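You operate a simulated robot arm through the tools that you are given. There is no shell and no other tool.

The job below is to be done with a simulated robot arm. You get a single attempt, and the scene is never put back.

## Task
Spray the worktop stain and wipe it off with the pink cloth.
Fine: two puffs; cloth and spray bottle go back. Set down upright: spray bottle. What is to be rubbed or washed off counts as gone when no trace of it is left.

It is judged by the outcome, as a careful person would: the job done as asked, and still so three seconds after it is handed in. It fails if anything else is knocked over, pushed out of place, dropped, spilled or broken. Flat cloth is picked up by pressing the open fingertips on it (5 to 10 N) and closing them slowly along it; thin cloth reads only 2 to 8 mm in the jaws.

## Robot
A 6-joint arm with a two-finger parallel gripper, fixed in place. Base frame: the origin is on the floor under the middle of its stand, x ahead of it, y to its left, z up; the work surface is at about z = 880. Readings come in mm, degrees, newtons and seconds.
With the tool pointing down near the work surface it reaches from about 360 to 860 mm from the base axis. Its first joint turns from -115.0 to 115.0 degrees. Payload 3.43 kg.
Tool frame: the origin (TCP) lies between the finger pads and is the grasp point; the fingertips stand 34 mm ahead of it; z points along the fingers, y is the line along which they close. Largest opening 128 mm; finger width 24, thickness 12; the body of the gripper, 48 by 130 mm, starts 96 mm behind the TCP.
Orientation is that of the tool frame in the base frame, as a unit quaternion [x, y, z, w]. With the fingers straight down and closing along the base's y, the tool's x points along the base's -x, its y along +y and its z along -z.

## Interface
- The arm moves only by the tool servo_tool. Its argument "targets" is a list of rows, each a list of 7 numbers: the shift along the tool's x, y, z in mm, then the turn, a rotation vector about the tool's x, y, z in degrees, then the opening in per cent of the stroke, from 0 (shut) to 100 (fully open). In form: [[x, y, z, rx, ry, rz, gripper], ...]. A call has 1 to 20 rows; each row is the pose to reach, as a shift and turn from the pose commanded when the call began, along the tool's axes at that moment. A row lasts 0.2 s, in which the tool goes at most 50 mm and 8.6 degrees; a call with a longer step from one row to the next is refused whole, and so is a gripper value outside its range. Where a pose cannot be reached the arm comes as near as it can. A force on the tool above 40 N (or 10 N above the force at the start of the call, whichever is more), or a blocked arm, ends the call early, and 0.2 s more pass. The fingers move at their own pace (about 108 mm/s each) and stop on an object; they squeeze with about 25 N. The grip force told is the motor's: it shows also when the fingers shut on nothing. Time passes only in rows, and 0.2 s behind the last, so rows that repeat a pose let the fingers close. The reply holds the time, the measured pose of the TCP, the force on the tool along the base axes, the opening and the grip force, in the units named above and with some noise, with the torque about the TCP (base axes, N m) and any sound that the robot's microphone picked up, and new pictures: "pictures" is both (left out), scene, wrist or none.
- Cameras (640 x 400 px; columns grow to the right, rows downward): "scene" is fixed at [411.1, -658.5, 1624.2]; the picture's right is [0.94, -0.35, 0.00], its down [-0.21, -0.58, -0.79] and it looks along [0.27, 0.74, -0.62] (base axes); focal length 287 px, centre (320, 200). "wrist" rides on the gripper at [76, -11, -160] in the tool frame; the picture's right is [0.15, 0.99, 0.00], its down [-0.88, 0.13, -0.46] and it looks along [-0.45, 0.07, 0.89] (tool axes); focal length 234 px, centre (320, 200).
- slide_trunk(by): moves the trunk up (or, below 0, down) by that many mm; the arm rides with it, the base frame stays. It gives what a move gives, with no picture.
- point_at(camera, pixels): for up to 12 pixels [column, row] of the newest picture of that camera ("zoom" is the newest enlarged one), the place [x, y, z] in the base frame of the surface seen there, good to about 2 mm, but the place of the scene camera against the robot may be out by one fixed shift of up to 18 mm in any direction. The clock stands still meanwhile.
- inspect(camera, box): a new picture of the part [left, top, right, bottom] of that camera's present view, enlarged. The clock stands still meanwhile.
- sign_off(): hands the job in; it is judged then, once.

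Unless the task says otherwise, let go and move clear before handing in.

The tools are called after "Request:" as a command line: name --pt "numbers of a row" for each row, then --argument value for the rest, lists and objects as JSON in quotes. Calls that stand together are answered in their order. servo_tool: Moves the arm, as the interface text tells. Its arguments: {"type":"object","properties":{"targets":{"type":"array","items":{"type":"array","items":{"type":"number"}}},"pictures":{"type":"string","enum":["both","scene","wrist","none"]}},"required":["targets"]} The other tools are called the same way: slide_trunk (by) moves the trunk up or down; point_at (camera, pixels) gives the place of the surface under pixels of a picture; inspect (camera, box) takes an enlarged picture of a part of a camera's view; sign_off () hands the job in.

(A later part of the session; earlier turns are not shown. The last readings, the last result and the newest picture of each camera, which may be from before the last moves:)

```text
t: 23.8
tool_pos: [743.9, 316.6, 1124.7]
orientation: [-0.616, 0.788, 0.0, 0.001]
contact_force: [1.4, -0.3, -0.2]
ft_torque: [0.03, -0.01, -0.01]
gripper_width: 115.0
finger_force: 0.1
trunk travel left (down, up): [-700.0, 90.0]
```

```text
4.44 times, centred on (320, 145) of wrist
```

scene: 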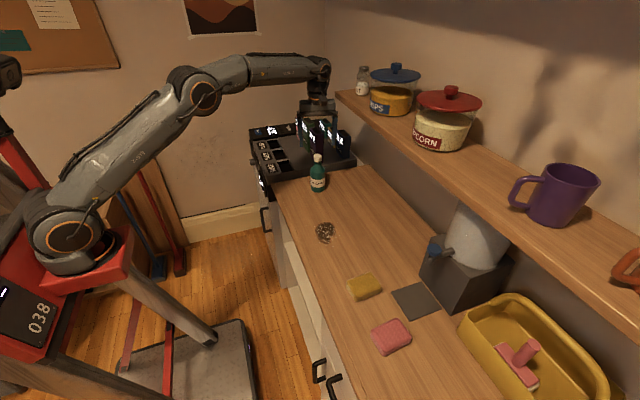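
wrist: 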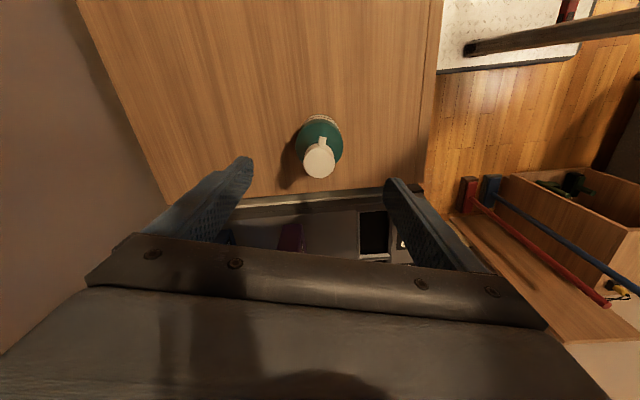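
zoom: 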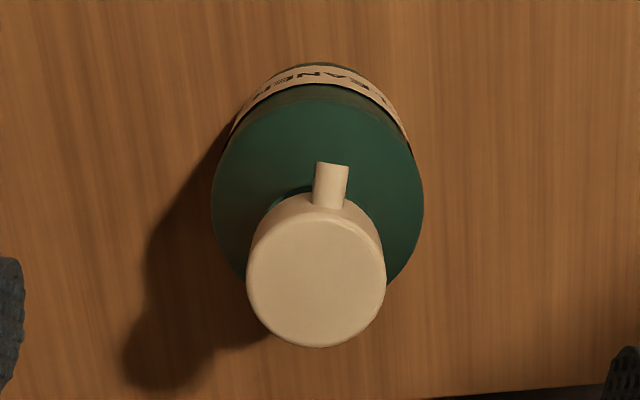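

The bottle hasn't moved from under the tool. I'll descend around it again, and look at the stain as well.

Request:
inspect --camera "scene" --box '[290, 210, 360, 254]'

Request:
servo_tool --pt "0 0 30 0 0 0 90" --pt "0 0 70 0 0 0 90" --pt "0 0 110 0 0 0 90" --pt "0 0 140 0 0 0 90" --pt "0 0 153 0 0 0 90" --pt "0 0 157.8 0 0 0 90" --pt "0 0 157.8 0 0 0 90"

```text
9.09 times, centred on (325, 232) of scene
```

zoom: 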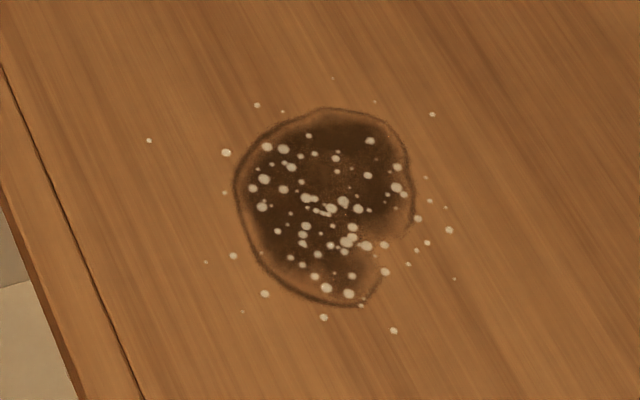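

```text
t: 25.4
tool_pos: [744.8, 316.7, 969.7]
orientation: [-0.617, 0.787, 0.0, 0.001]
contact_force: [-0.6, 0.6, 0.2]
ft_torque: [0.02, 0.04, -0.02]
gripper_width: 115.2
finger_force: 0.1
trunk travel left (down, up): [-700.0, 90.0]
```

scene: 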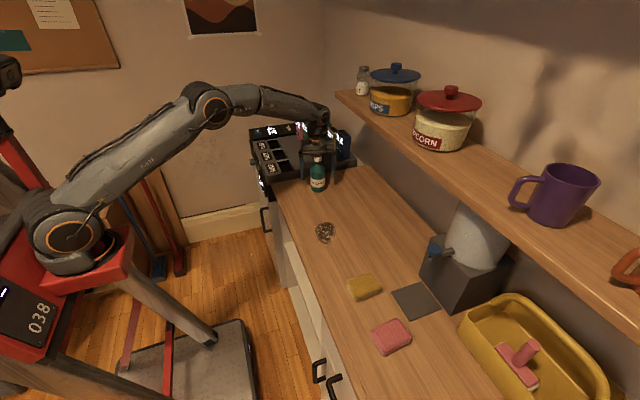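
wrist: 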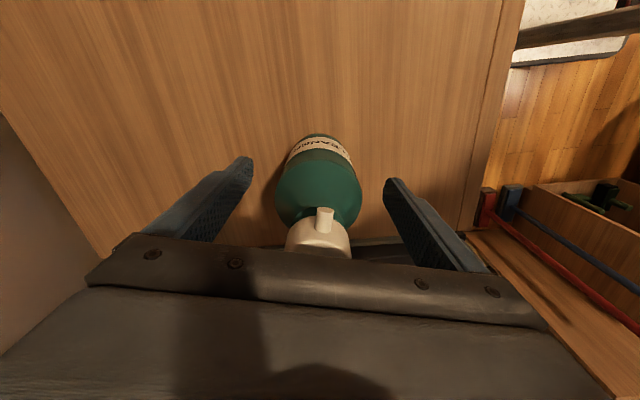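

The bottle is between the fingers and nothing is touching. I'll grip it again.

Request:
servo_tool --pt "0 0 0 0 0 0 75" --pt "0 0 0 0 0 0 62" --pt "0 0 0 0 0 0 54" --pt "0 0 0 0 0 0 48" --pt "0 0 0 0 0 0 44" --pt "0 0 0 0 0 0 40" --pt "0 0 0 0 0 0 30" --pt "0 0 0 0 0 0 30" --pictures "none"

```text
t: 27.2
tool_pos: [745.4, 316.4, 969.9]
orientation: [-0.616, 0.788, 0.0, 0.001]
contact_force: [2.4, -1.0, 2.2]
ft_torque: [0.02, -0.04, 0.02]
gripper_width: 63.5
finger_force: 25.0
trunk travel left (down, up): [-700.0, 90.0]
```

It's gripped at 63.5 mm. I'll lift 25 mm, turn it back +76° and carry it to its original spot at about (754,356).

Request:
servo_tool --pt "0 0 -8 0 0 0 30" --pt "0 0 -18 0 0 0 30" --pt "0 0 -25 0 0 0 30" --pt "-4 0 -25 0 0 8 30" --pt "-8 0 -25 0 0 16 30" --pt "-12 0 -25 0 0 24 30" --pt "-16 0 -25 0 0 32 30" --pt "-20 0 -25 0 0 40 30" --pt "-24 0 -25 0 0 48 30" --pt "-29 0 -25 0 0 56 30" --pt "-34 0 -25 0 0 64 30" --pt "-38 0 -25 0 0 71 30" --pt "-41.2 -0.2 -25 0 0 76 30" --pt "-41.2 -0.2 -25 0 0 76 30"

```text
t: 30.2
tool_pos: [755.0, 356.7, 992.7]
orientation: [0.0, 1.0, 0.001, 0.001]
contact_force: [-0.8, 0.8, -4.5]
ft_torque: [0.03, 0.03, 0.03]
gripper_width: 63.3
finger_force: 25.2
trunk travel left (down, up): [-700.0, 90.0]
```

scene: 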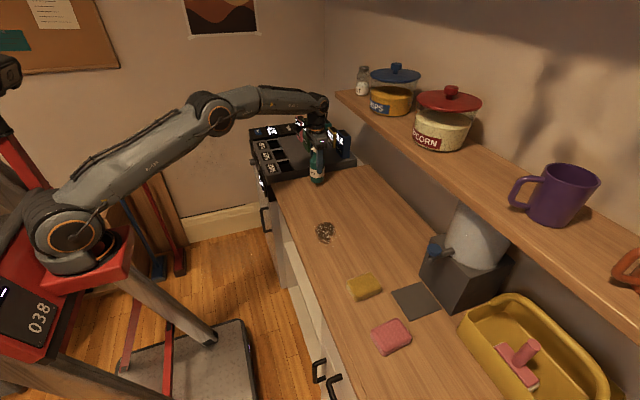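
wrist: 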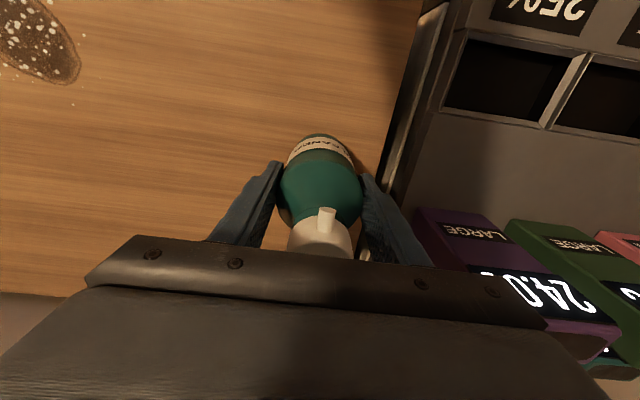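

I'm at (755,357) with the original orientation. I'll lower the bottle until it rests.

Request:
servo_tool --pt "0 0 10 0 0 0 30" --pt "0 0 18 0 0 0 30" --pt "0 0 22 0 0 0 30" --pt "0 0 24 0 0 0 30" --pt "0 0 24.6 0 0 0 30" --pt "0 0 25 0 0 0 30" --pt "0 0 25 0 0 0 30" --pictures "none"

```text
t: 31.8
tool_pos: [755.0, 357.2, 970.2]
orientation: [-0.001, 1.0, 0.002, 0.003]
contact_force: [-0.2, 2.1, 17.8]
ft_torque: [0.1, 0.43, -0.03]
gripper_width: 63.3
finger_force: 25.0
trunk travel left (down, up): [-700.0, 90.0]
```

It has landed with some load (17.8 N). I'll ease up about 1 mm to take off the push, then open gradually.

Request:
servo_tool --pt "0 0 -0.5 0 0 0 30" --pt "0 0 -1 0 0 0 30" --pt "0 0 -1.3 0 0 0 30" --pt "0 0 -1.3 0 0 0 30" --pictures "none"

```text
t: 32.8
tool_pos: [755.1, 357.3, 969.2]
orientation: [-0.001, 1.0, 0.001, 0.002]
contact_force: [2.8, 5.9, 13.6]
ft_torque: [0.5, -0.22, 0.03]
gripper_width: 63.3
finger_force: 25.2
trunk travel left (down, up): [-700.0, 90.0]
```

It still pushes 13.6 N with a small torque, so I'll ease up a little more before releasing.

Request:
servo_tool --pt "0 0 -0.5 0 0 0 30" --pt "0 0 -0.9 0 0 0 30" --pt "0 0 -0.9 0 0 0 30" --pictures "both"

Request:
inspect --camera "scene" --box '[298, 120, 338, 195]'

```text
t: 33.6
tool_pos: [755.9, 357.3, 970.0]
orientation: [0.0, 1.0, 0.0, 0.0]
contact_force: [-1.5, 2.0, 4.8]
ft_torque: [0.09, 0.03, 0.05]
gripper_width: 63.4
finger_force: 25.2
trunk travel left (down, up): [-700.0, 90.0]
```

scene: 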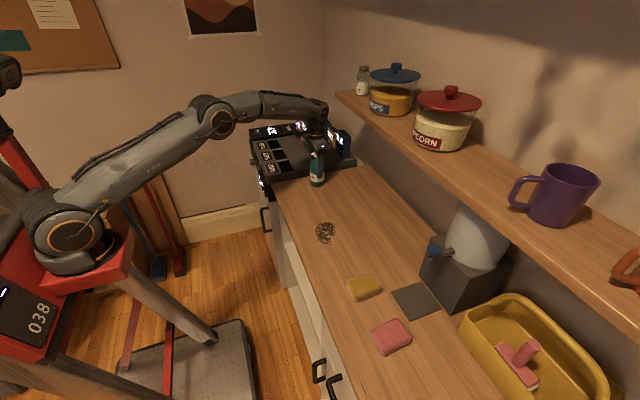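
wrist: 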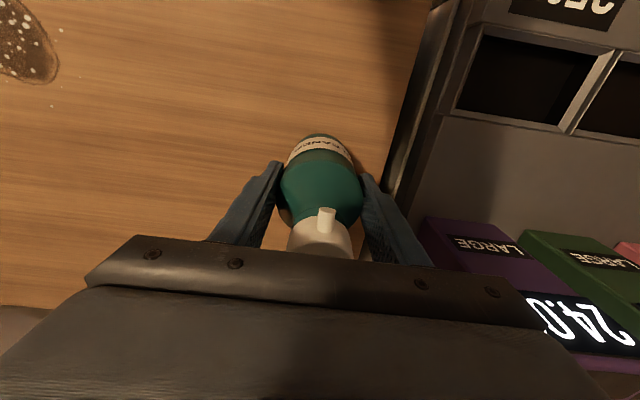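

```text
5.33 times, centred on (318, 158) of scene
```

zoom: 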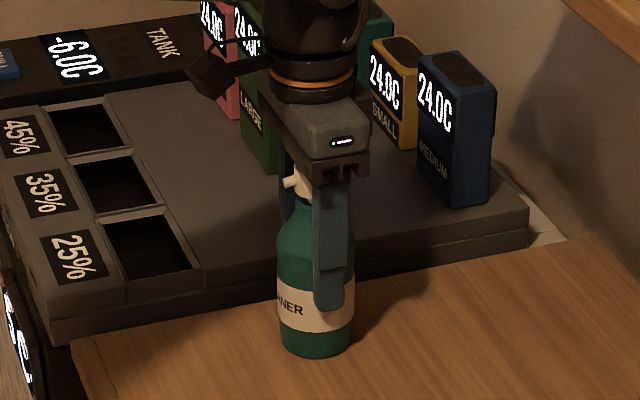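

The load is down to about 5 N and the bottle stands upright. I'll open slowly and then rise.

Request:
servo_tool --pt "0 0 -0.3 0 0 0 46" --pt "0 0 -0.3 0 0 0 50" --pt "0 0 -0.3 0 0 0 54" --pt "0 0 -0.3 0 0 0 60" --pt "0 0 -0.3 0 0 0 72" --pt "0 0 -0.3 0 0 0 88" --pt "0 0 -0.3 0 0 0 88" --pictures "wrist"

```text
t: 35.2
tool_pos: [755.6, 357.9, 970.7]
orientation: [-0.001, 1.0, 0.001, 0.001]
contact_force: [0.4, -0.4, -0.3]
ft_torque: [0.01, 0.01, -0.01]
gripper_width: 112.6
finger_force: 0.1
trunk travel left (down, up): [-700.0, 90.0]
```

wrist: 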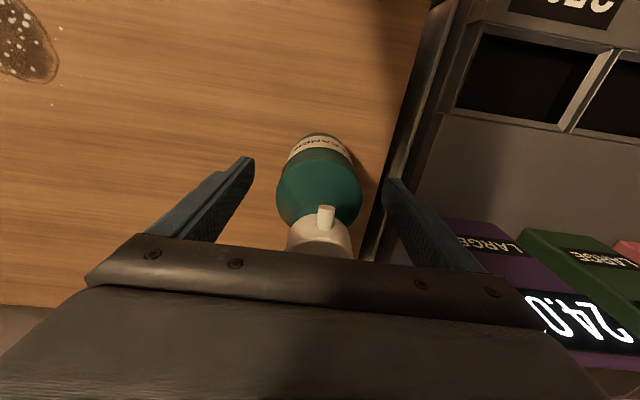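

The bottle stands free again. I'll rise and compare its position with the original.

Request:
servo_tool --pt "0 0 -20 0 0 0 88" --pt "0 0 -60 0 0 0 88" --pt "0 0 -100 0 0 0 88" --pt "0 0 -140 0 0 0 88" --pt "0 0 -155 0 0 0 88" --pt "0 0 -155 0 0 0 88"

Request:
point_at --camera "wrist" --pixels '[[304, 163], [332, 163], [318, 150], [318, 178], [318, 163], [321, 141]]'

Request:
inspect --camera "wrist" --box '[280, 100, 360, 190]'

Request:
inspect --camera "scene" --box '[290, 130, 350, 250]'

```text
t: 36.6
tool_pos: [752.6, 357.7, 1126.0]
orientation: [-0.001, 1.0, 0.0, 0.001]
contact_force: [-0.8, 1.0, -0.1]
ft_torque: [-0.04, 0.0, 0.01]
gripper_width: 112.6
finger_force: 0.2
trunk travel left (down, up): [-700.0, 90.0]
```

scene: 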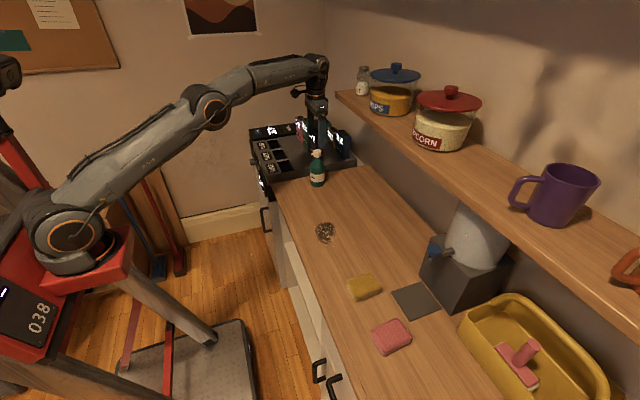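
wrist: 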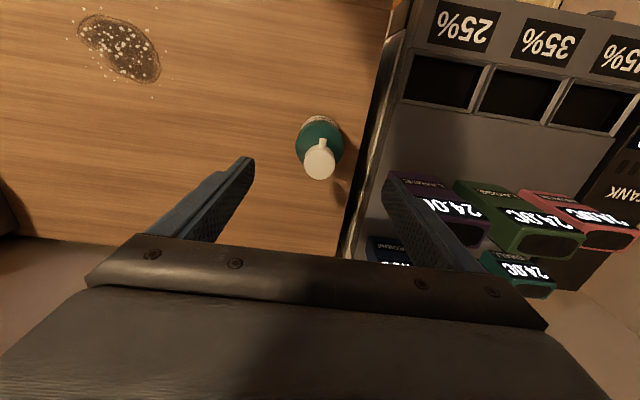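

```text
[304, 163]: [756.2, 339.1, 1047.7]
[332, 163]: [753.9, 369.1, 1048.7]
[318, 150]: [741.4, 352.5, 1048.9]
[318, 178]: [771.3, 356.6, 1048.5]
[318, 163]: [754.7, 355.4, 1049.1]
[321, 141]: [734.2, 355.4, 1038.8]
```

```text
4.44 times, centred on (320, 145) of wrist
```

zoom: 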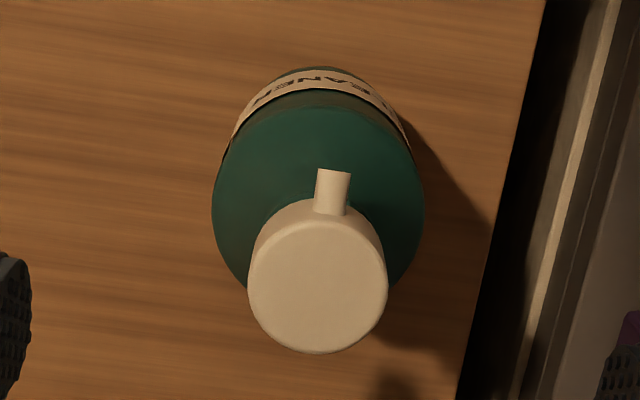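

```text
3.33 times, centred on (320, 190) of scene
```

zoom: 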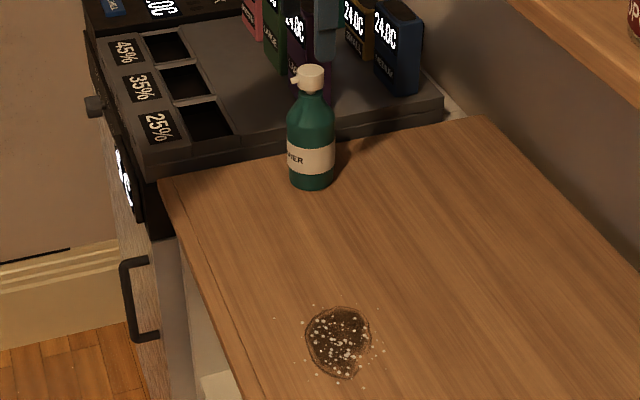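

The bottle is back within about 2 mm, upright with the nozzle facing as before. Now I'll travel to above the pink cloth at about (690,−362), keeping high.

Request:
servo_tool --pt "2 -10 -15 0 0 0 100" --pt "5 -40 -30 0 0 0 100" --pt "9 -85 -30 0 0 0 100" --pt "13 -130 -30 0 0 0 100" --pt "17 -175 -30 0 0 0 100" --pt "21 -220 -30 0 0 0 100" --pt "25 -265 -30 0 0 0 100" --pt "29 -310 -30 0 0 0 100" --pt "33 -355 -30 0 0 0 100" --pt "37 -400 -30 0 0 0 100" --pt "41 -445 -30 0 0 0 100" --pt "45 -490 -30 0 0 0 100" --pt "49 -535 -30 0 0 0 100" --pt "53 -580 -30 0 0 0 100" --pt "57 -625 -30 0 0 0 100" --pt "61 -670 -30 0 0 0 100" --pt "63 -705 -30 0 0 0 100" --pt "64 -718 -30 0 0 0 100" --pt "64 -718 -30 0 0 0 100"

```text
t: 40.6
tool_pos: [692.1, -361.2, 1153.5]
orientation: [0.0, 1.0, 0.001, 0.001]
contact_force: [-0.5, 0.2, 0.2]
ft_torque: [0.01, 0.0, 0.0]
gripper_width: 128.4
finger_force: 0.1
trunk travel left (down, up): [-700.0, 90.0]
```

scene: 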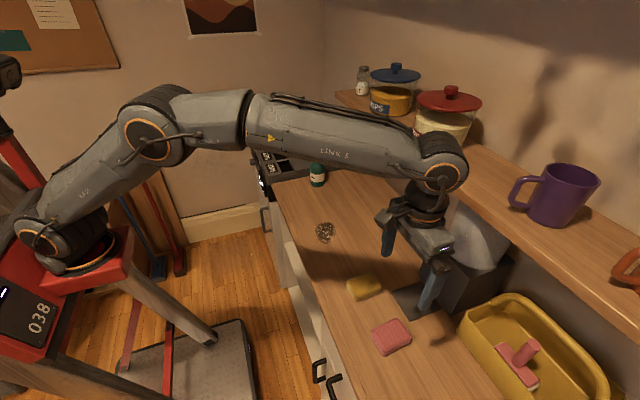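
wrist: 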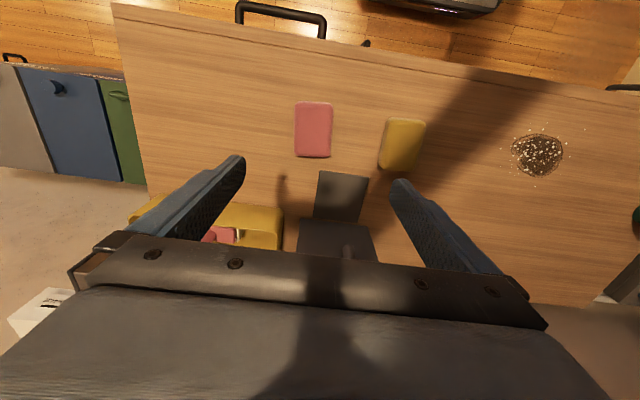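

The pink cloth is at wrist (313,130), with the yellow one at (402,145). I'll zoom in and measure its corners.

Request:
inspect --camera "wrist" --box '[270, 85, 360, 175]'

Request:
point_at --camera "wrist" --pixels '[[297, 104], [331, 104], [295, 153], [331, 153], [313, 128], [313, 103], [313, 155], [333, 128], [293, 128], [313, 160], [382, 120], [402, 145]]'

```text
4.44 times, centred on (315, 130) of wrist
```

zoom: 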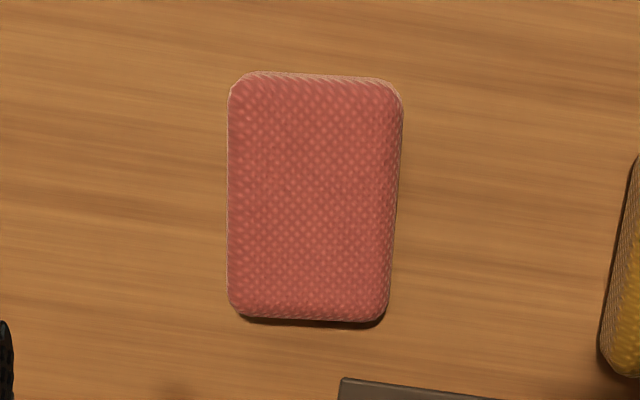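

```text
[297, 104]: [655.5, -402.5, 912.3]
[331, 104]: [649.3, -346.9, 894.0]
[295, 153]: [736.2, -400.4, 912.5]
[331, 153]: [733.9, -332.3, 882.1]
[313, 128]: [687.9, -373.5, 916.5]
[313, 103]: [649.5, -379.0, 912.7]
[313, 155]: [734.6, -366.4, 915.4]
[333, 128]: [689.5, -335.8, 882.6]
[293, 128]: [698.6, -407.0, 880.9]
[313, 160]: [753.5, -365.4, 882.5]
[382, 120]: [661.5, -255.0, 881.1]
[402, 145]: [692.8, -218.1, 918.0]
```

The cloth is a pad about 90 × 62 × 36 mm centred at (693.5,−371), turned about 5° counterclockwise. I'll align over it and descend part way to check again.

Request:
servo_tool --pt "-1 -5 25 0 0 -3 100" --pt "-1.4 -9.8 60 0 0 -5 100" --pt "-1.4 -9.8 100 0 0 -5 100" --pt "-1.4 -9.8 130 0 0 -5 100" --pt "-1.4 -9.8 145 0 0 -5 100" --pt "-1.4 -9.8 145 0 0 -5 100"

Request:
inspect --camera "wrist" --box '[220, 80, 420, 260]'

```text
t: 42.0
tool_pos: [693.4, -370.3, 1010.6]
orientation: [-0.045, 0.999, 0.001, 0.001]
contact_force: [-0.1, 0.3, -0.4]
ft_torque: [0.01, -0.01, -0.02]
gripper_width: 128.0
finger_force: 0.1
trunk travel left (down, up): [-700.0, 90.0]
```

scene: 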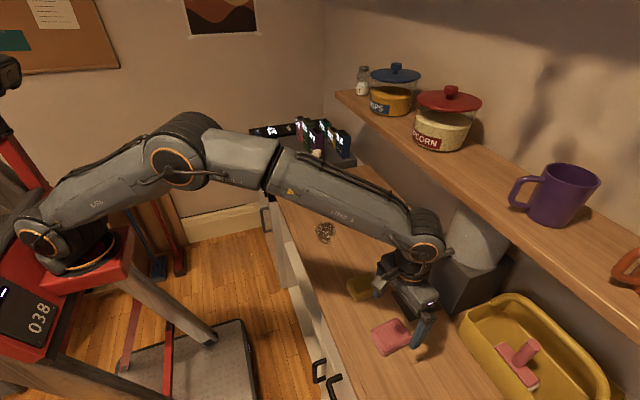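
wrist: 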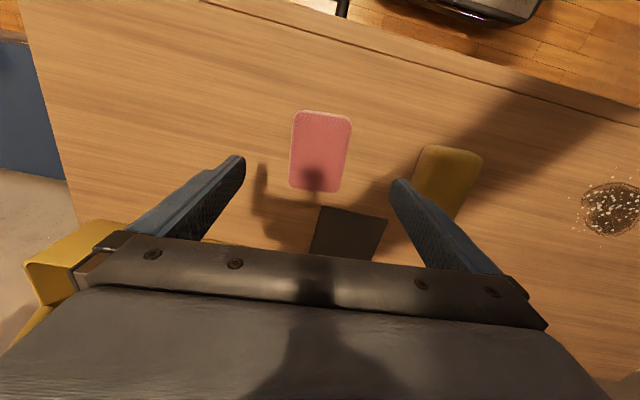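

```text
2.22 times, centred on (320, 170) of wrist
```

zoom: 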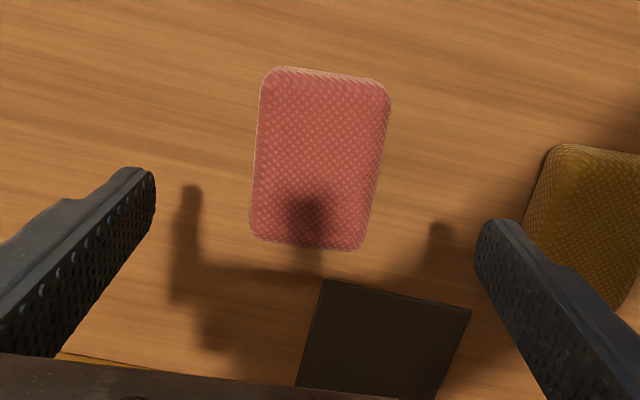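

In the aligned view the pad sits at tool y −32…+29, so it's square to the fingers and 1 mm off centre. I'll descend so the tips are about 12 mm above the worktop.

Request:
servo_tool --pt "1 -1.2 25 0 0 0 100" --pt "1 -1.2 50 0 0 0 100" --pt "1 -1.2 70 0 0 0 100" --pt "1 -1.2 80 0 0 0 100" --pt "1 -1.2 84 0 0 0 100" --pt "1 -1.2 84 0 0 0 100"

```text
t: 43.4
tool_pos: [691.5, -373.0, 926.4]
orientation: [-0.044, 0.999, 0.0, 0.001]
contact_force: [0.8, 0.0, -1.1]
ft_torque: [0.02, 0.03, 0.01]
gripper_width: 128.0
finger_force: 0.1
trunk travel left (down, up): [-700.0, 90.0]
```

scene: 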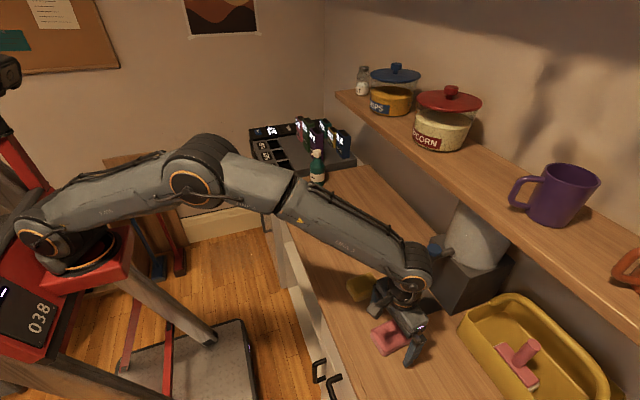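
wrist: 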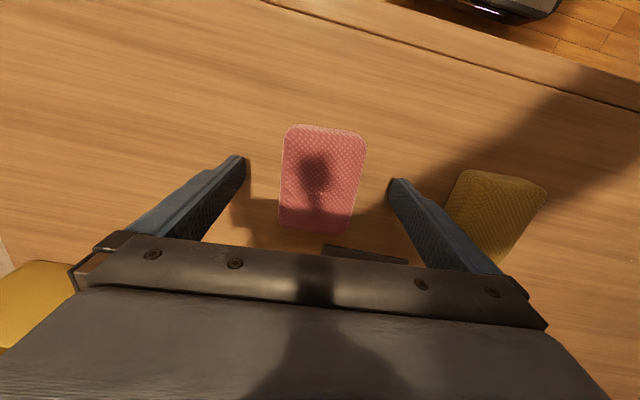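

The fingers straddle the pink pad, clear of the yellow one. I'll close slowly.

Request:
servo_tool --pt "0 0 0 0 0 0 85" --pt "0 0 0 0 0 0 70" --pt "0 0 0 0 0 0 60" --pt "0 0 0 0 0 0 54" --pt "0 0 0 0 0 0 48" --pt "0 0 0 0 0 0 43" --pt "0 0 0 0 0 0 38" --pt "0 0 0 0 0 0 30" --pt "0 0 0 0 0 0 30"

```text
t: 45.4
tool_pos: [691.5, -372.4, 926.1]
orientation: [-0.045, 0.999, 0.002, 0.001]
contact_force: [-0.7, -0.5, 0.8]
ft_torque: [0.01, -0.01, 0.0]
gripper_width: 64.0
finger_force: 25.1
trunk travel left (down, up): [-700.0, 90.0]
```

scene: 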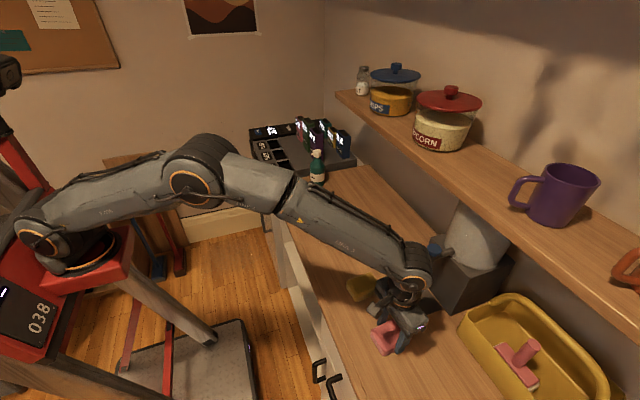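
wrist: 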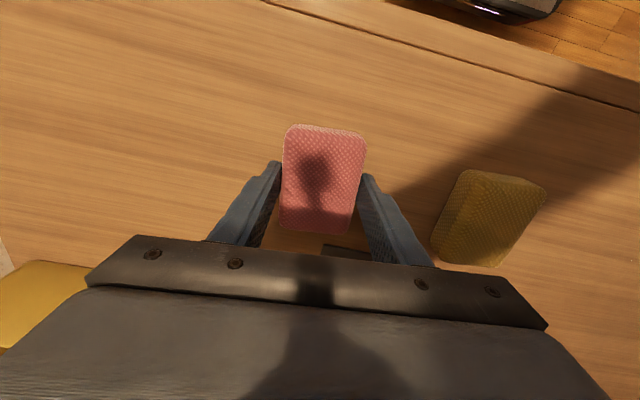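

The pad is gripped at 64 mm and 25 N; its home pose is TCP (691.5,−372.5,926). I'll lift it well above the yellow cloth and carry it over to the stain.

Request:
servo_tool --pt "0 0 -10 0 0 0 30" --pt "0 0 -40 0 0 0 30" --pt "0 0 -80 0 0 0 30" --pt "0 0 -110 0 0 0 30" --pt "0 0 -120 0 0 0 30"

```text
t: 46.6
tool_pos: [691.4, -371.8, 1044.8]
orientation: [-0.045, 0.999, 0.001, 0.001]
contact_force: [-0.2, 0.1, 0.4]
ft_torque: [-0.04, 0.04, -0.01]
gripper_width: 64.0
finger_force: 24.7
trunk travel left (down, up): [-700.0, 90.0]
```

scene: 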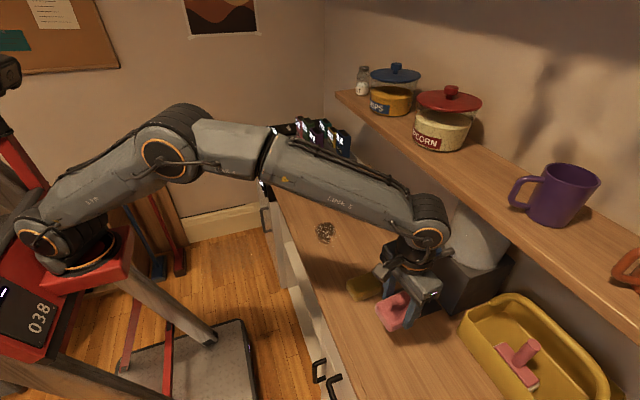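
wrist: 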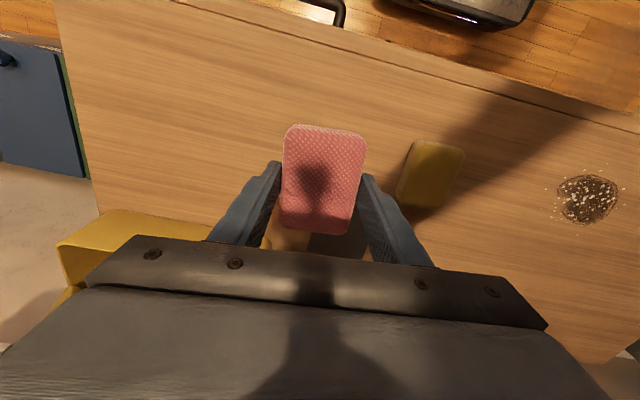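

The pad hangs securely. I'll carry it toward (682,−60), turning the tool back square to the base.

Request:
servo_tool --pt "-1.5 25 0 0 0 1 30" --pt "-4 65 0 0 0 2 30" --pt "-6.5 110 0 0 0 3 30" --pt "-9 155 0 0 0 4 30" --pt "-12 200 0 0 0 5 30" --pt "-15 245 0 0 0 5.16 30" --pt "-17.5 285 0 0 0 5.16 30" --pt "-18.7 311.6 0 0 0 5.16 30" --pt "-18.7 311.6 0 0 0 5.16 30"

Request:
inspect --camera "wrist" --box '[330, 90, 530, 215]'

```text
t: 48.6
tool_pos: [682.3, -60.0, 1045.4]
orientation: [0.001, 1.0, 0.0, 0.001]
contact_force: [0.7, -0.5, -1.1]
ft_torque: [0.01, -0.01, -0.02]
gripper_width: 64.1
finger_force: 25.1
trunk travel left (down, up): [-700.0, 90.0]
```

scene: 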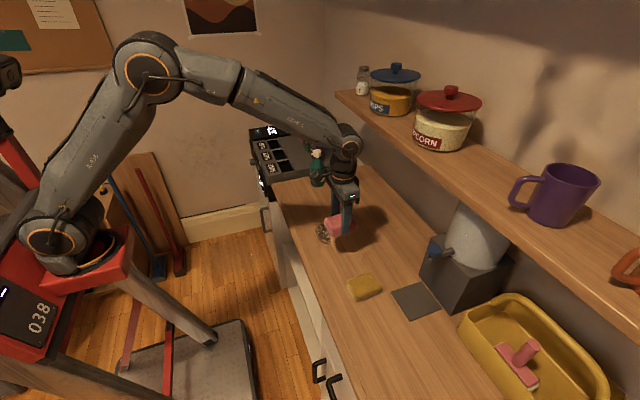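
wrist: 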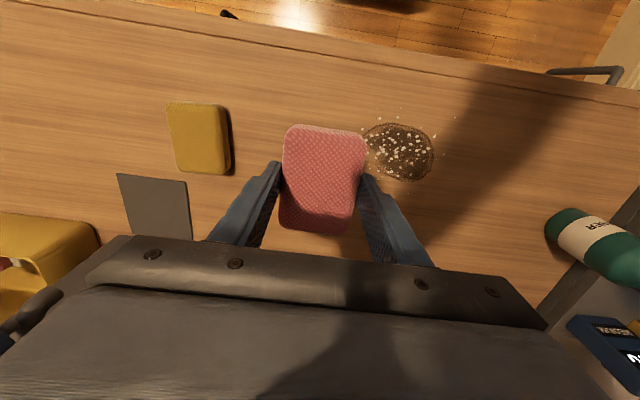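

```text
3.20 times, centred on (430, 152) of wrist
```

zoom: 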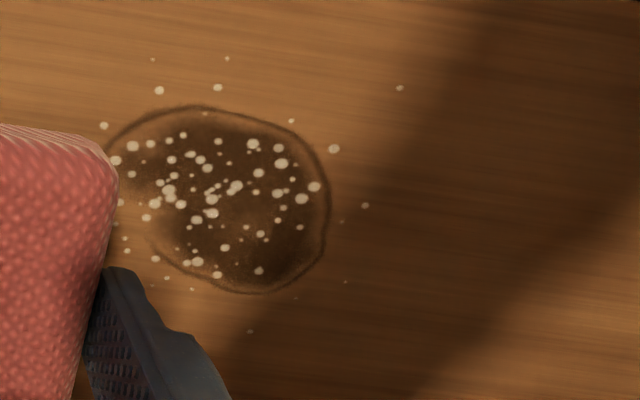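

I can see the whole spatter around the stain. I'll measure how far it reaches so my wiping covers every droplet.

Request:
point_at --camera "zoom" --pixels '[[152, 60], [160, 90], [227, 58], [400, 88], [365, 205], [345, 282], [250, 331], [104, 126], [193, 290], [155, 258], [334, 148], [260, 290]]'

Request:
point_at --camera "scene" --pixels '[[306, 225], [300, 260], [310, 270]]'

```text
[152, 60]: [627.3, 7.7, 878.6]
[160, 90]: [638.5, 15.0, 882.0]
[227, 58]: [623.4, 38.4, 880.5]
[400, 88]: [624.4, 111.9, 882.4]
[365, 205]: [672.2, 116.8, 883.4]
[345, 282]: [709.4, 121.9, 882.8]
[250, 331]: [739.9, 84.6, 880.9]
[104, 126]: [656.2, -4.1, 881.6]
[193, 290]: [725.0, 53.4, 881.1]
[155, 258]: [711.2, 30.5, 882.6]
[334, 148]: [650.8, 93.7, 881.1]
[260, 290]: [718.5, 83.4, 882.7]
```

```text
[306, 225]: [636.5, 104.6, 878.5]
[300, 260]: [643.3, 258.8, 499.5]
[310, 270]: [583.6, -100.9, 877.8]
```

The spatter spans about x 620–740 and y −20 to 122. I'll lower the pad onto clean worktop just short of it, at (682,−60), and feel for contact.

Request:
servo_tool --pt "0 0 30 0 0 0 30" --pt "0 0 65 0 0 0 30" --pt "0 0 95 0 0 0 30" --pt "0 0 110 0 0 0 30" --pt "0 0 116 0 0 0 30" --pt "0 0 118 0 0 0 30" --pt "0 0 118 0 0 0 30" --pictures "none"

```text
t: 50.2
tool_pos: [683.6, -62.9, 929.4]
orientation: [0.001, 1.0, 0.0, 0.0]
contact_force: [0.9, -0.8, -0.5]
ft_torque: [0.01, 0.01, -0.02]
gripper_width: 64.1
finger_force: 25.2
trunk travel left (down, up): [-700.0, 90.0]
```

Request:
servo_tool --pt "0 0 1 0 0 0 30" --pt "0 0 2 0 0 0 30" --pt "0 0 3 0 0 0 30" --pt "0 0 3.5 0 0 0 30" --pt "0 0 3.5 0 0 0 30" --pictures "none"

```text
t: 51.4
tool_pos: [683.5, -61.3, 926.4]
orientation: [0.001, 1.0, 0.001, 0.002]
contact_force: [-2.4, -1.1, 12.7]
ft_torque: [-0.09, 0.27, -0.03]
gripper_width: 64.0
finger_force: 24.1
trunk travel left (down, up): [-700.0, 90.0]
```

Contact is at 12.7 N. I'll ease off slightly and make the first stroke along +y across the stain.

Request:
servo_tool --pt "0 10 -0.3 0 0 0 30" --pt "0 30 -0.3 0 0 0 30" --pt "0 50 -0.3 0 0 0 30" --pt "0 70 -0.3 0 0 0 30" --pt "0 90 -0.3 0 0 0 30" --pt "0 110 -0.3 0 0 0 30" --pt "0 130 -0.3 0 0 0 30" --pt "0 150 -0.3 0 0 0 30" --pt "0 170 -0.3 0 0 0 30" --pt "0 190 -0.3 0 0 0 30" --pt "0 205 -0.3 0 0 0 30"

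```text
t: 53.8
tool_pos: [684.5, 144.1, 925.8]
orientation: [0.0, 1.0, 0.002, 0.001]
contact_force: [-0.1, -1.3, 4.5]
ft_torque: [-0.02, -0.18, -0.03]
gripper_width: 63.8
finger_force: 24.9
trunk travel left (down, up): [-700.0, 90.0]
```

scene: 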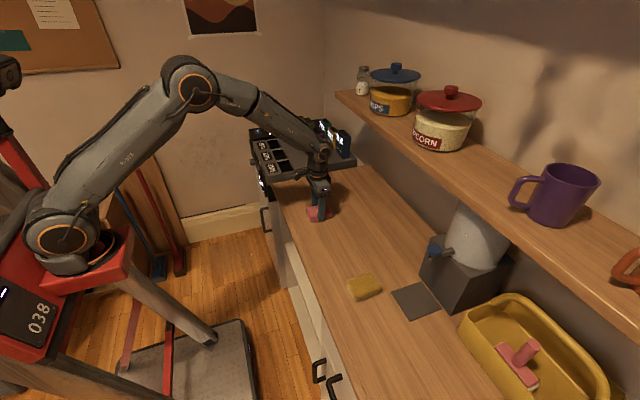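
wrist: 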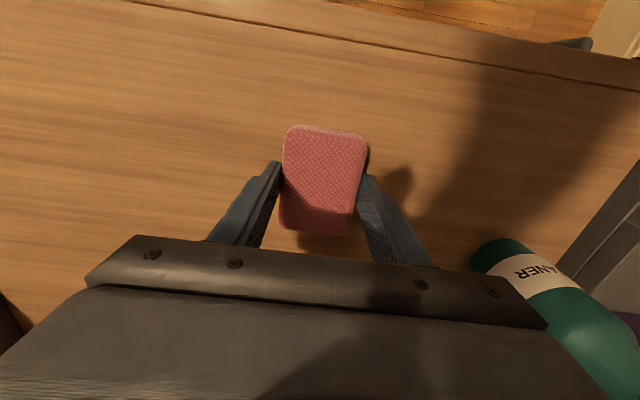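

The stain looks gone in the scene after one stroke. I'll zoom in to check for any traces.

Request:
inspect --camera "scene" --box '[280, 205, 370, 261]'

Request:
inspect --camera "wrist" --box '[40, 20, 300, 200]'

```text
7.11 times, centred on (325, 233) of scene
```

zoom: 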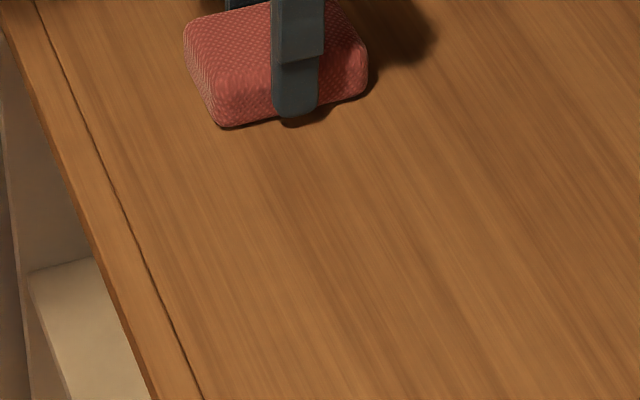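

```text
2.22 times, centred on (170, 110) of wrist
```

zoom: 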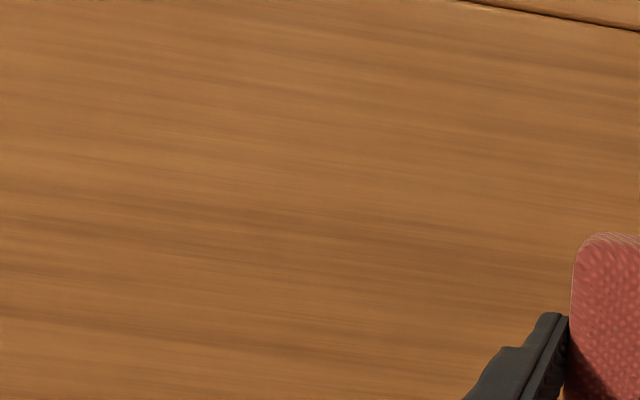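

I see no trace in either view. To be thorough, I'll make another stroke each side of the first, so every bit of stain and spatter has been rubbed.

Request:
servo_tool --pt "-12 0 0.2 0 0 0 30" --pt "-24 -5 0.2 0 0 0 30" --pt "-32 -15 0.2 0 0 0 30" --pt "-32 -35 0.2 0 0 0 30" --pt "-32 -55 0.2 0 0 0 30" --pt "-32 -75 0.2 0 0 0 30" --pt "-32 -95 0.2 0 0 0 30" --pt "-32 -115 0.2 0 0 0 30" --pt "-32 -135 0.2 0 0 0 30" --pt "-32 -155 0.2 0 0 0 30" --pt "-32 -175 0.2 0 0 0 30" --pt "-32 -190 0.2 0 0 0 30" --pt "-16 -195 0.2 0 0 0 30" --pt "4 -195 0.2 0 0 0 30" --pt "22 -192 0.2 0 0 0 30" --pt "36 -185 0.2 0 0 0 30" --pt "36 -185 0.2 0 0 0 30" --pictures "both"

```text
t: 57.4
tool_pos: [646.0, -41.7, 923.7]
orientation: [0.002, 1.0, 0.0, 0.001]
contact_force: [3.0, -5.0, 13.4]
ft_torque: [-0.28, -0.14, -0.04]
gripper_width: 63.8
finger_force: 24.8
trunk travel left (down, up): [-700.0, 90.0]
```

scene: 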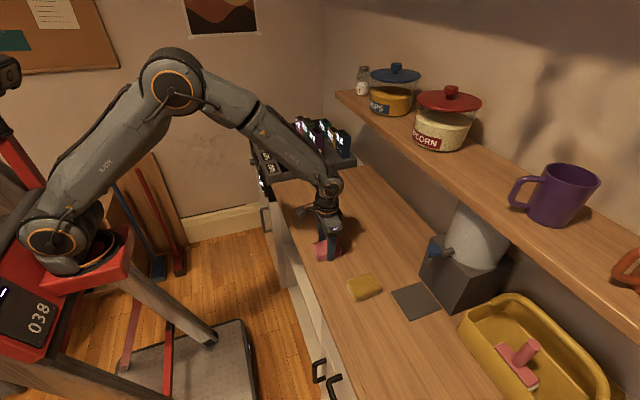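
wrist: 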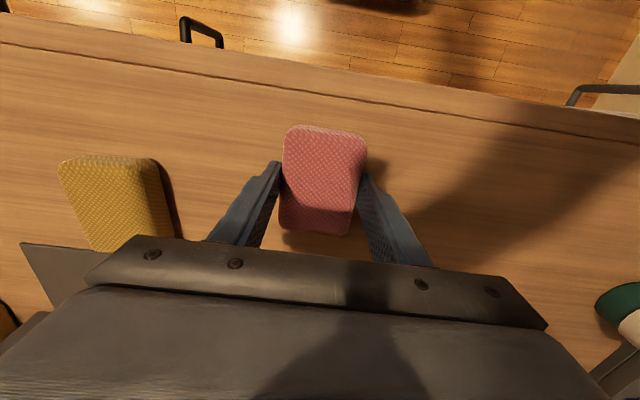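

Force is 13 N and the worktop is clean. I'll do the last stroke along the front side at x≈646, then lift straight up.

Request:
servo_tool --pt "0 15 -0.2 0 0 0 30" --pt "0 35 -0.2 0 0 0 30" --pt "0 55 -0.2 0 0 0 30" --pt "0 75 -0.2 0 0 0 30" --pt "0 95 -0.2 0 0 0 30" --pt "0 115 -0.2 0 0 0 30" --pt "0 135 -0.2 0 0 0 30" --pt "0 155 -0.2 0 0 0 30" --pt "0 175 -0.2 0 0 0 30" --pt "0 185 -0.2 0 0 0 30" --pt "0 185 -5 0 0 0 30" --pt "0 185 -40 0 0 0 30" --pt "0 185 -85 0 0 0 30" --pt "0 185 -120 0 0 0 30" --pt "0 185 -120 0 0 0 30"

Request:
inspect --camera "wrist" --box '[0, 20, 300, 210]'

Request:
inspect --camera "scene" --box '[280, 205, 370, 261]'

```text
t: 60.6
tool_pos: [647.2, 145.7, 1045.0]
orientation: [0.001, 1.0, 0.0, 0.002]
contact_force: [-0.6, -0.4, -0.6]
ft_torque: [-0.05, 0.03, -0.01]
gripper_width: 64.0
finger_force: 24.8
trunk travel left (down, up): [-700.0, 90.0]
```

scene: 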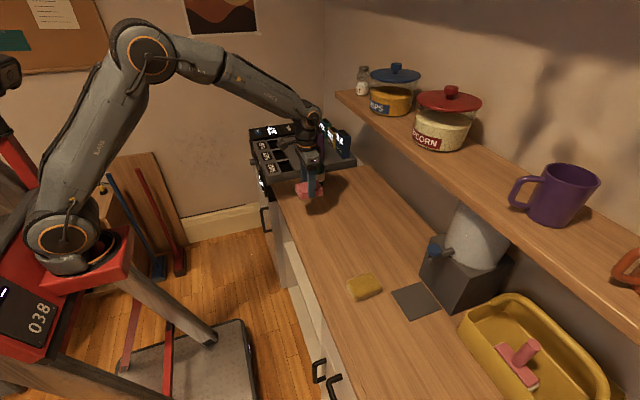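
wrist: 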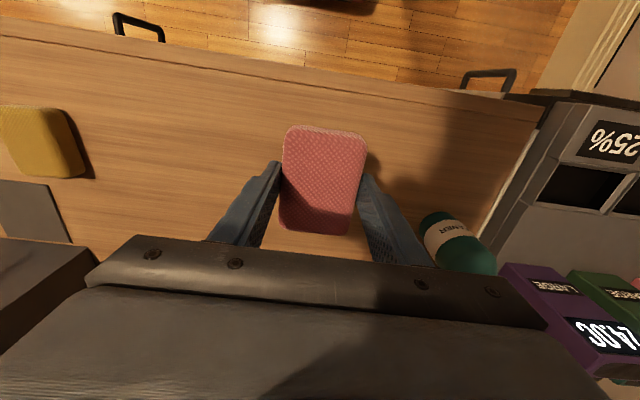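

```text
2.11 times, centred on (150, 115) of wrist
```

zoom: 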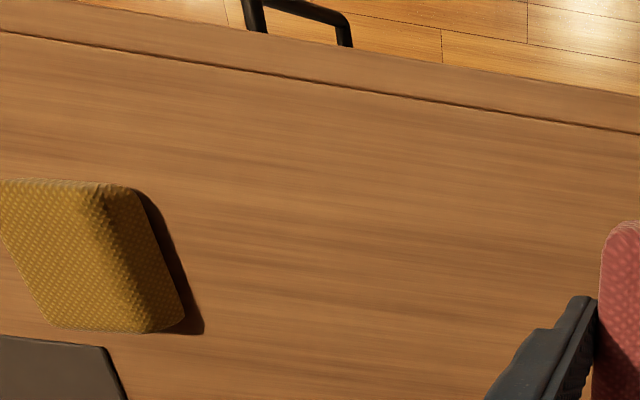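

```text
7.11 times, centred on (325, 233) of scene
```

zoom: 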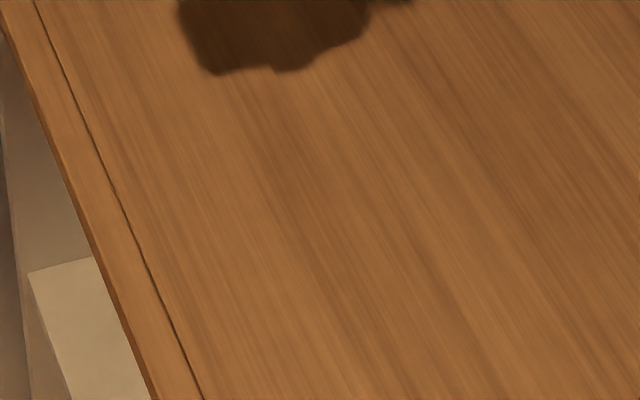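

The worktop is completely clean in both zooms. I'll carry the pad back high over the yellow cloth to its home at (691.5,−372.5), restoring the 5° turn.

Request:
servo_tool --pt "-2 -20 0 0 0 0 30" --pt "-5 -60 0 0 0 0 30" --pt "-9 -105 0 0 0 0 30" --pt "-13 -150 0 0 0 0 30" --pt "-17 -195 0 0 0 0 30" --pt "-21 -240 0 0 0 0 30" --pt "-25 -285 0 0 0 -1 30" --pt "-29 -330 0 0 0 -2 30" --pt "-33 -375 0 0 0 -3 30" --pt "-37 -420 0 0 0 -4 30" --pt "-41 -465 0 0 0 -5 30" --pt "-43 -500 0 0 0 -5.16 30" --pt "-44.3 -517.5 0 0 0 -5.16 30" --pt "-44.3 -517.5 0 0 0 -5.16 30"

```text
t: 63.6
tool_pos: [691.9, -373.8, 1044.8]
orientation: [-0.045, 0.999, 0.001, 0.0]
contact_force: [-0.4, 0.4, -0.7]
ft_torque: [0.0, 0.02, 0.04]
gripper_width: 64.2
finger_force: 24.6
trunk travel left (down, up): [-700.0, 90.0]
```

scene: 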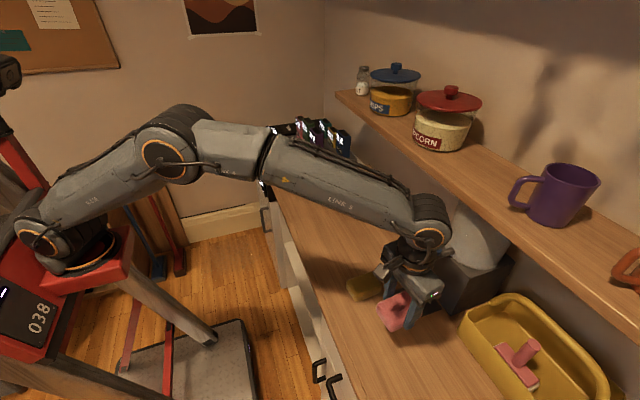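
wrist: 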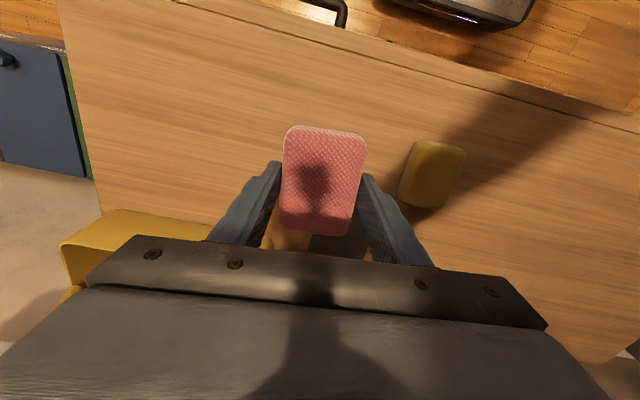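

I'm over the home spot and the view matches the one from lifting it. I'll lower to just above the worktop, then feel for contact.

Request:
servo_tool --pt "0 0.6 30 0 0 0 30" --pt "0 0.6 65 0 0 0 30" --pt "0 0.6 95 0 0 0 30" --pt "0 0.6 110 0 0 0 30" --pt "0 0.6 115 0 0 0 30" --pt "0 0.6 117 0 0 0 30" --pt "0 0.6 117 0 0 0 30" --pictures "none"

```text
t: 65.2
tool_pos: [691.7, -373.0, 927.2]
orientation: [-0.044, 0.999, 0.001, 0.001]
contact_force: [1.2, 0.3, 0.4]
ft_torque: [-0.01, 0.01, 0.02]
gripper_width: 63.9
finger_force: 24.9
trunk travel left (down, up): [-700.0, 90.0]
```

Request:
servo_tool --pt "0 0 0.8 0 0 0 30" --pt "0 0 1.5 0 0 0 30" --pt "0 0 2 0 0 0 30" --pt "0 0 2 0 0 0 30" --pictures "none"

```text
t: 66.2
tool_pos: [691.5, -373.3, 924.8]
orientation: [-0.044, 0.999, 0.001, 0.001]
contact_force: [0.1, 0.3, -0.6]
ft_torque: [-0.01, -0.01, -0.02]
gripper_width: 63.9
finger_force: 25.1
trunk travel left (down, up): [-700.0, 90.0]
```

There's no contact yet because the pad rode up about 2 mm in the grip while wiping. I'll continue down in small steps.

Request:
servo_tool --pt "0 0 0.5 0 0 0 30" --pt "0 0 1 0 0 0 30" --pt "0 0 1.4 0 0 0 30" --pt "0 0 1.4 0 0 0 30" --pictures "none"

```text
t: 67.2
tool_pos: [690.4, -372.9, 924.4]
orientation: [-0.044, 0.999, 0.0, 0.001]
contact_force: [-1.9, 0.8, 8.6]
ft_torque: [0.03, 0.18, 0.04]
gripper_width: 63.9
finger_force: 24.9
trunk travel left (down, up): [-700.0, 90.0]
```

It now rests on the worktop (8.6 N). I'll take off the push and open the fingers gradually.

Request:
servo_tool --pt "0 0 -0.5 0 0 0 44" --pt "0 0 -0.5 0 0 0 49" --pt "0 0 -0.5 0 0 0 53" --pt "0 0 -0.5 0 0 0 60" --pt "0 0 -0.5 0 0 0 72" --pt "0 0 -0.5 0 0 0 90" --pt "0 0 -0.5 0 0 0 90" --pictures "wrist"

```text
t: 68.8
tool_pos: [690.8, -372.2, 924.8]
orientation: [-0.044, 0.999, 0.001, 0.0]
contact_force: [0.1, 0.7, -0.1]
ft_torque: [-0.01, 0.0, 0.02]
gripper_width: 115.2
finger_force: 0.0
trunk travel left (down, up): [-700.0, 90.0]
```

wrist: 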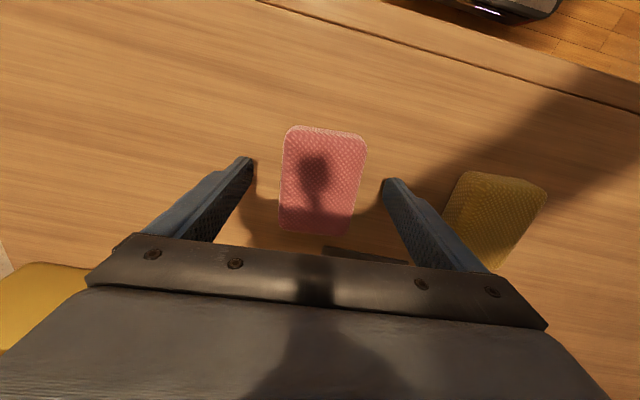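

The cloth is released and matches its original spot in this view. I'll rise straight up, back away from the shelf side, and check everything.

Request:
servo_tool --pt "0 0 -20 0 0 0 90" --pt "0 0 -60 0 0 0 90" --pt "0 0 -105 0 0 0 90" --pt "0 0 -150 0 0 0 90" --pt "0 0 -195 0 0 0 90" --pt "0 0 -228 0 0 0 90" --pt "20 40 -240 0 0 0 90" --pt "40 85 -260 0 0 0 90" --pt "60 130 -280 0 0 0 90" --pt "80 170 -300 0 0 0 90" --pt "100 210 -320 0 0 0 90" --pt "100 250 -340 0 0 0 90" --pt "100 290 -360 0 0 0 90" --pt "100 330 -380 0 0 0 90" --pt "100 370 -400 0 0 0 90" --pt "100 370 -400 0 0 0 90"

Request:
inspect --camera "scene" --box '[290, 210, 490, 370]'

Request:
inspect --camera "scene" --box '[240, 100, 400, 200]'

Request:
point_at --camera "scene" --pixels '[[391, 336], [374, 333], [408, 331], [317, 153], [317, 185]]'

```text
refused: row 8 steps farther than a row can; nothing moved
```

```text
2.50 times, centred on (390, 290) of scene
```

zoom: 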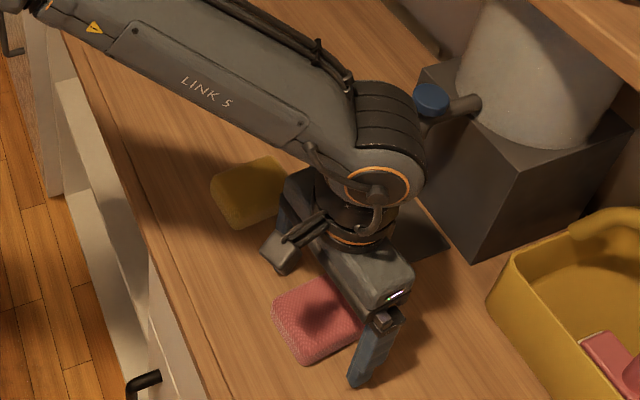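

```text
4.00 times, centred on (320, 150) of scene
```

zoom: 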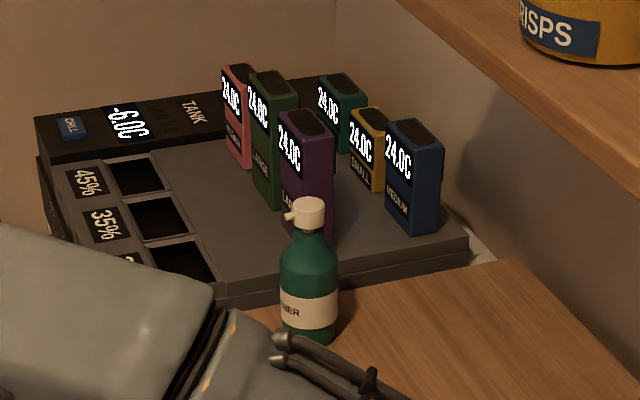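

```text
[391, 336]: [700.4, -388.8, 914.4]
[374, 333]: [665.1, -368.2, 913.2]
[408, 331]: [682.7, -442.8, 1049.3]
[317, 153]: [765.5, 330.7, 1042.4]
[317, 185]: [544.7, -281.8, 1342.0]
```

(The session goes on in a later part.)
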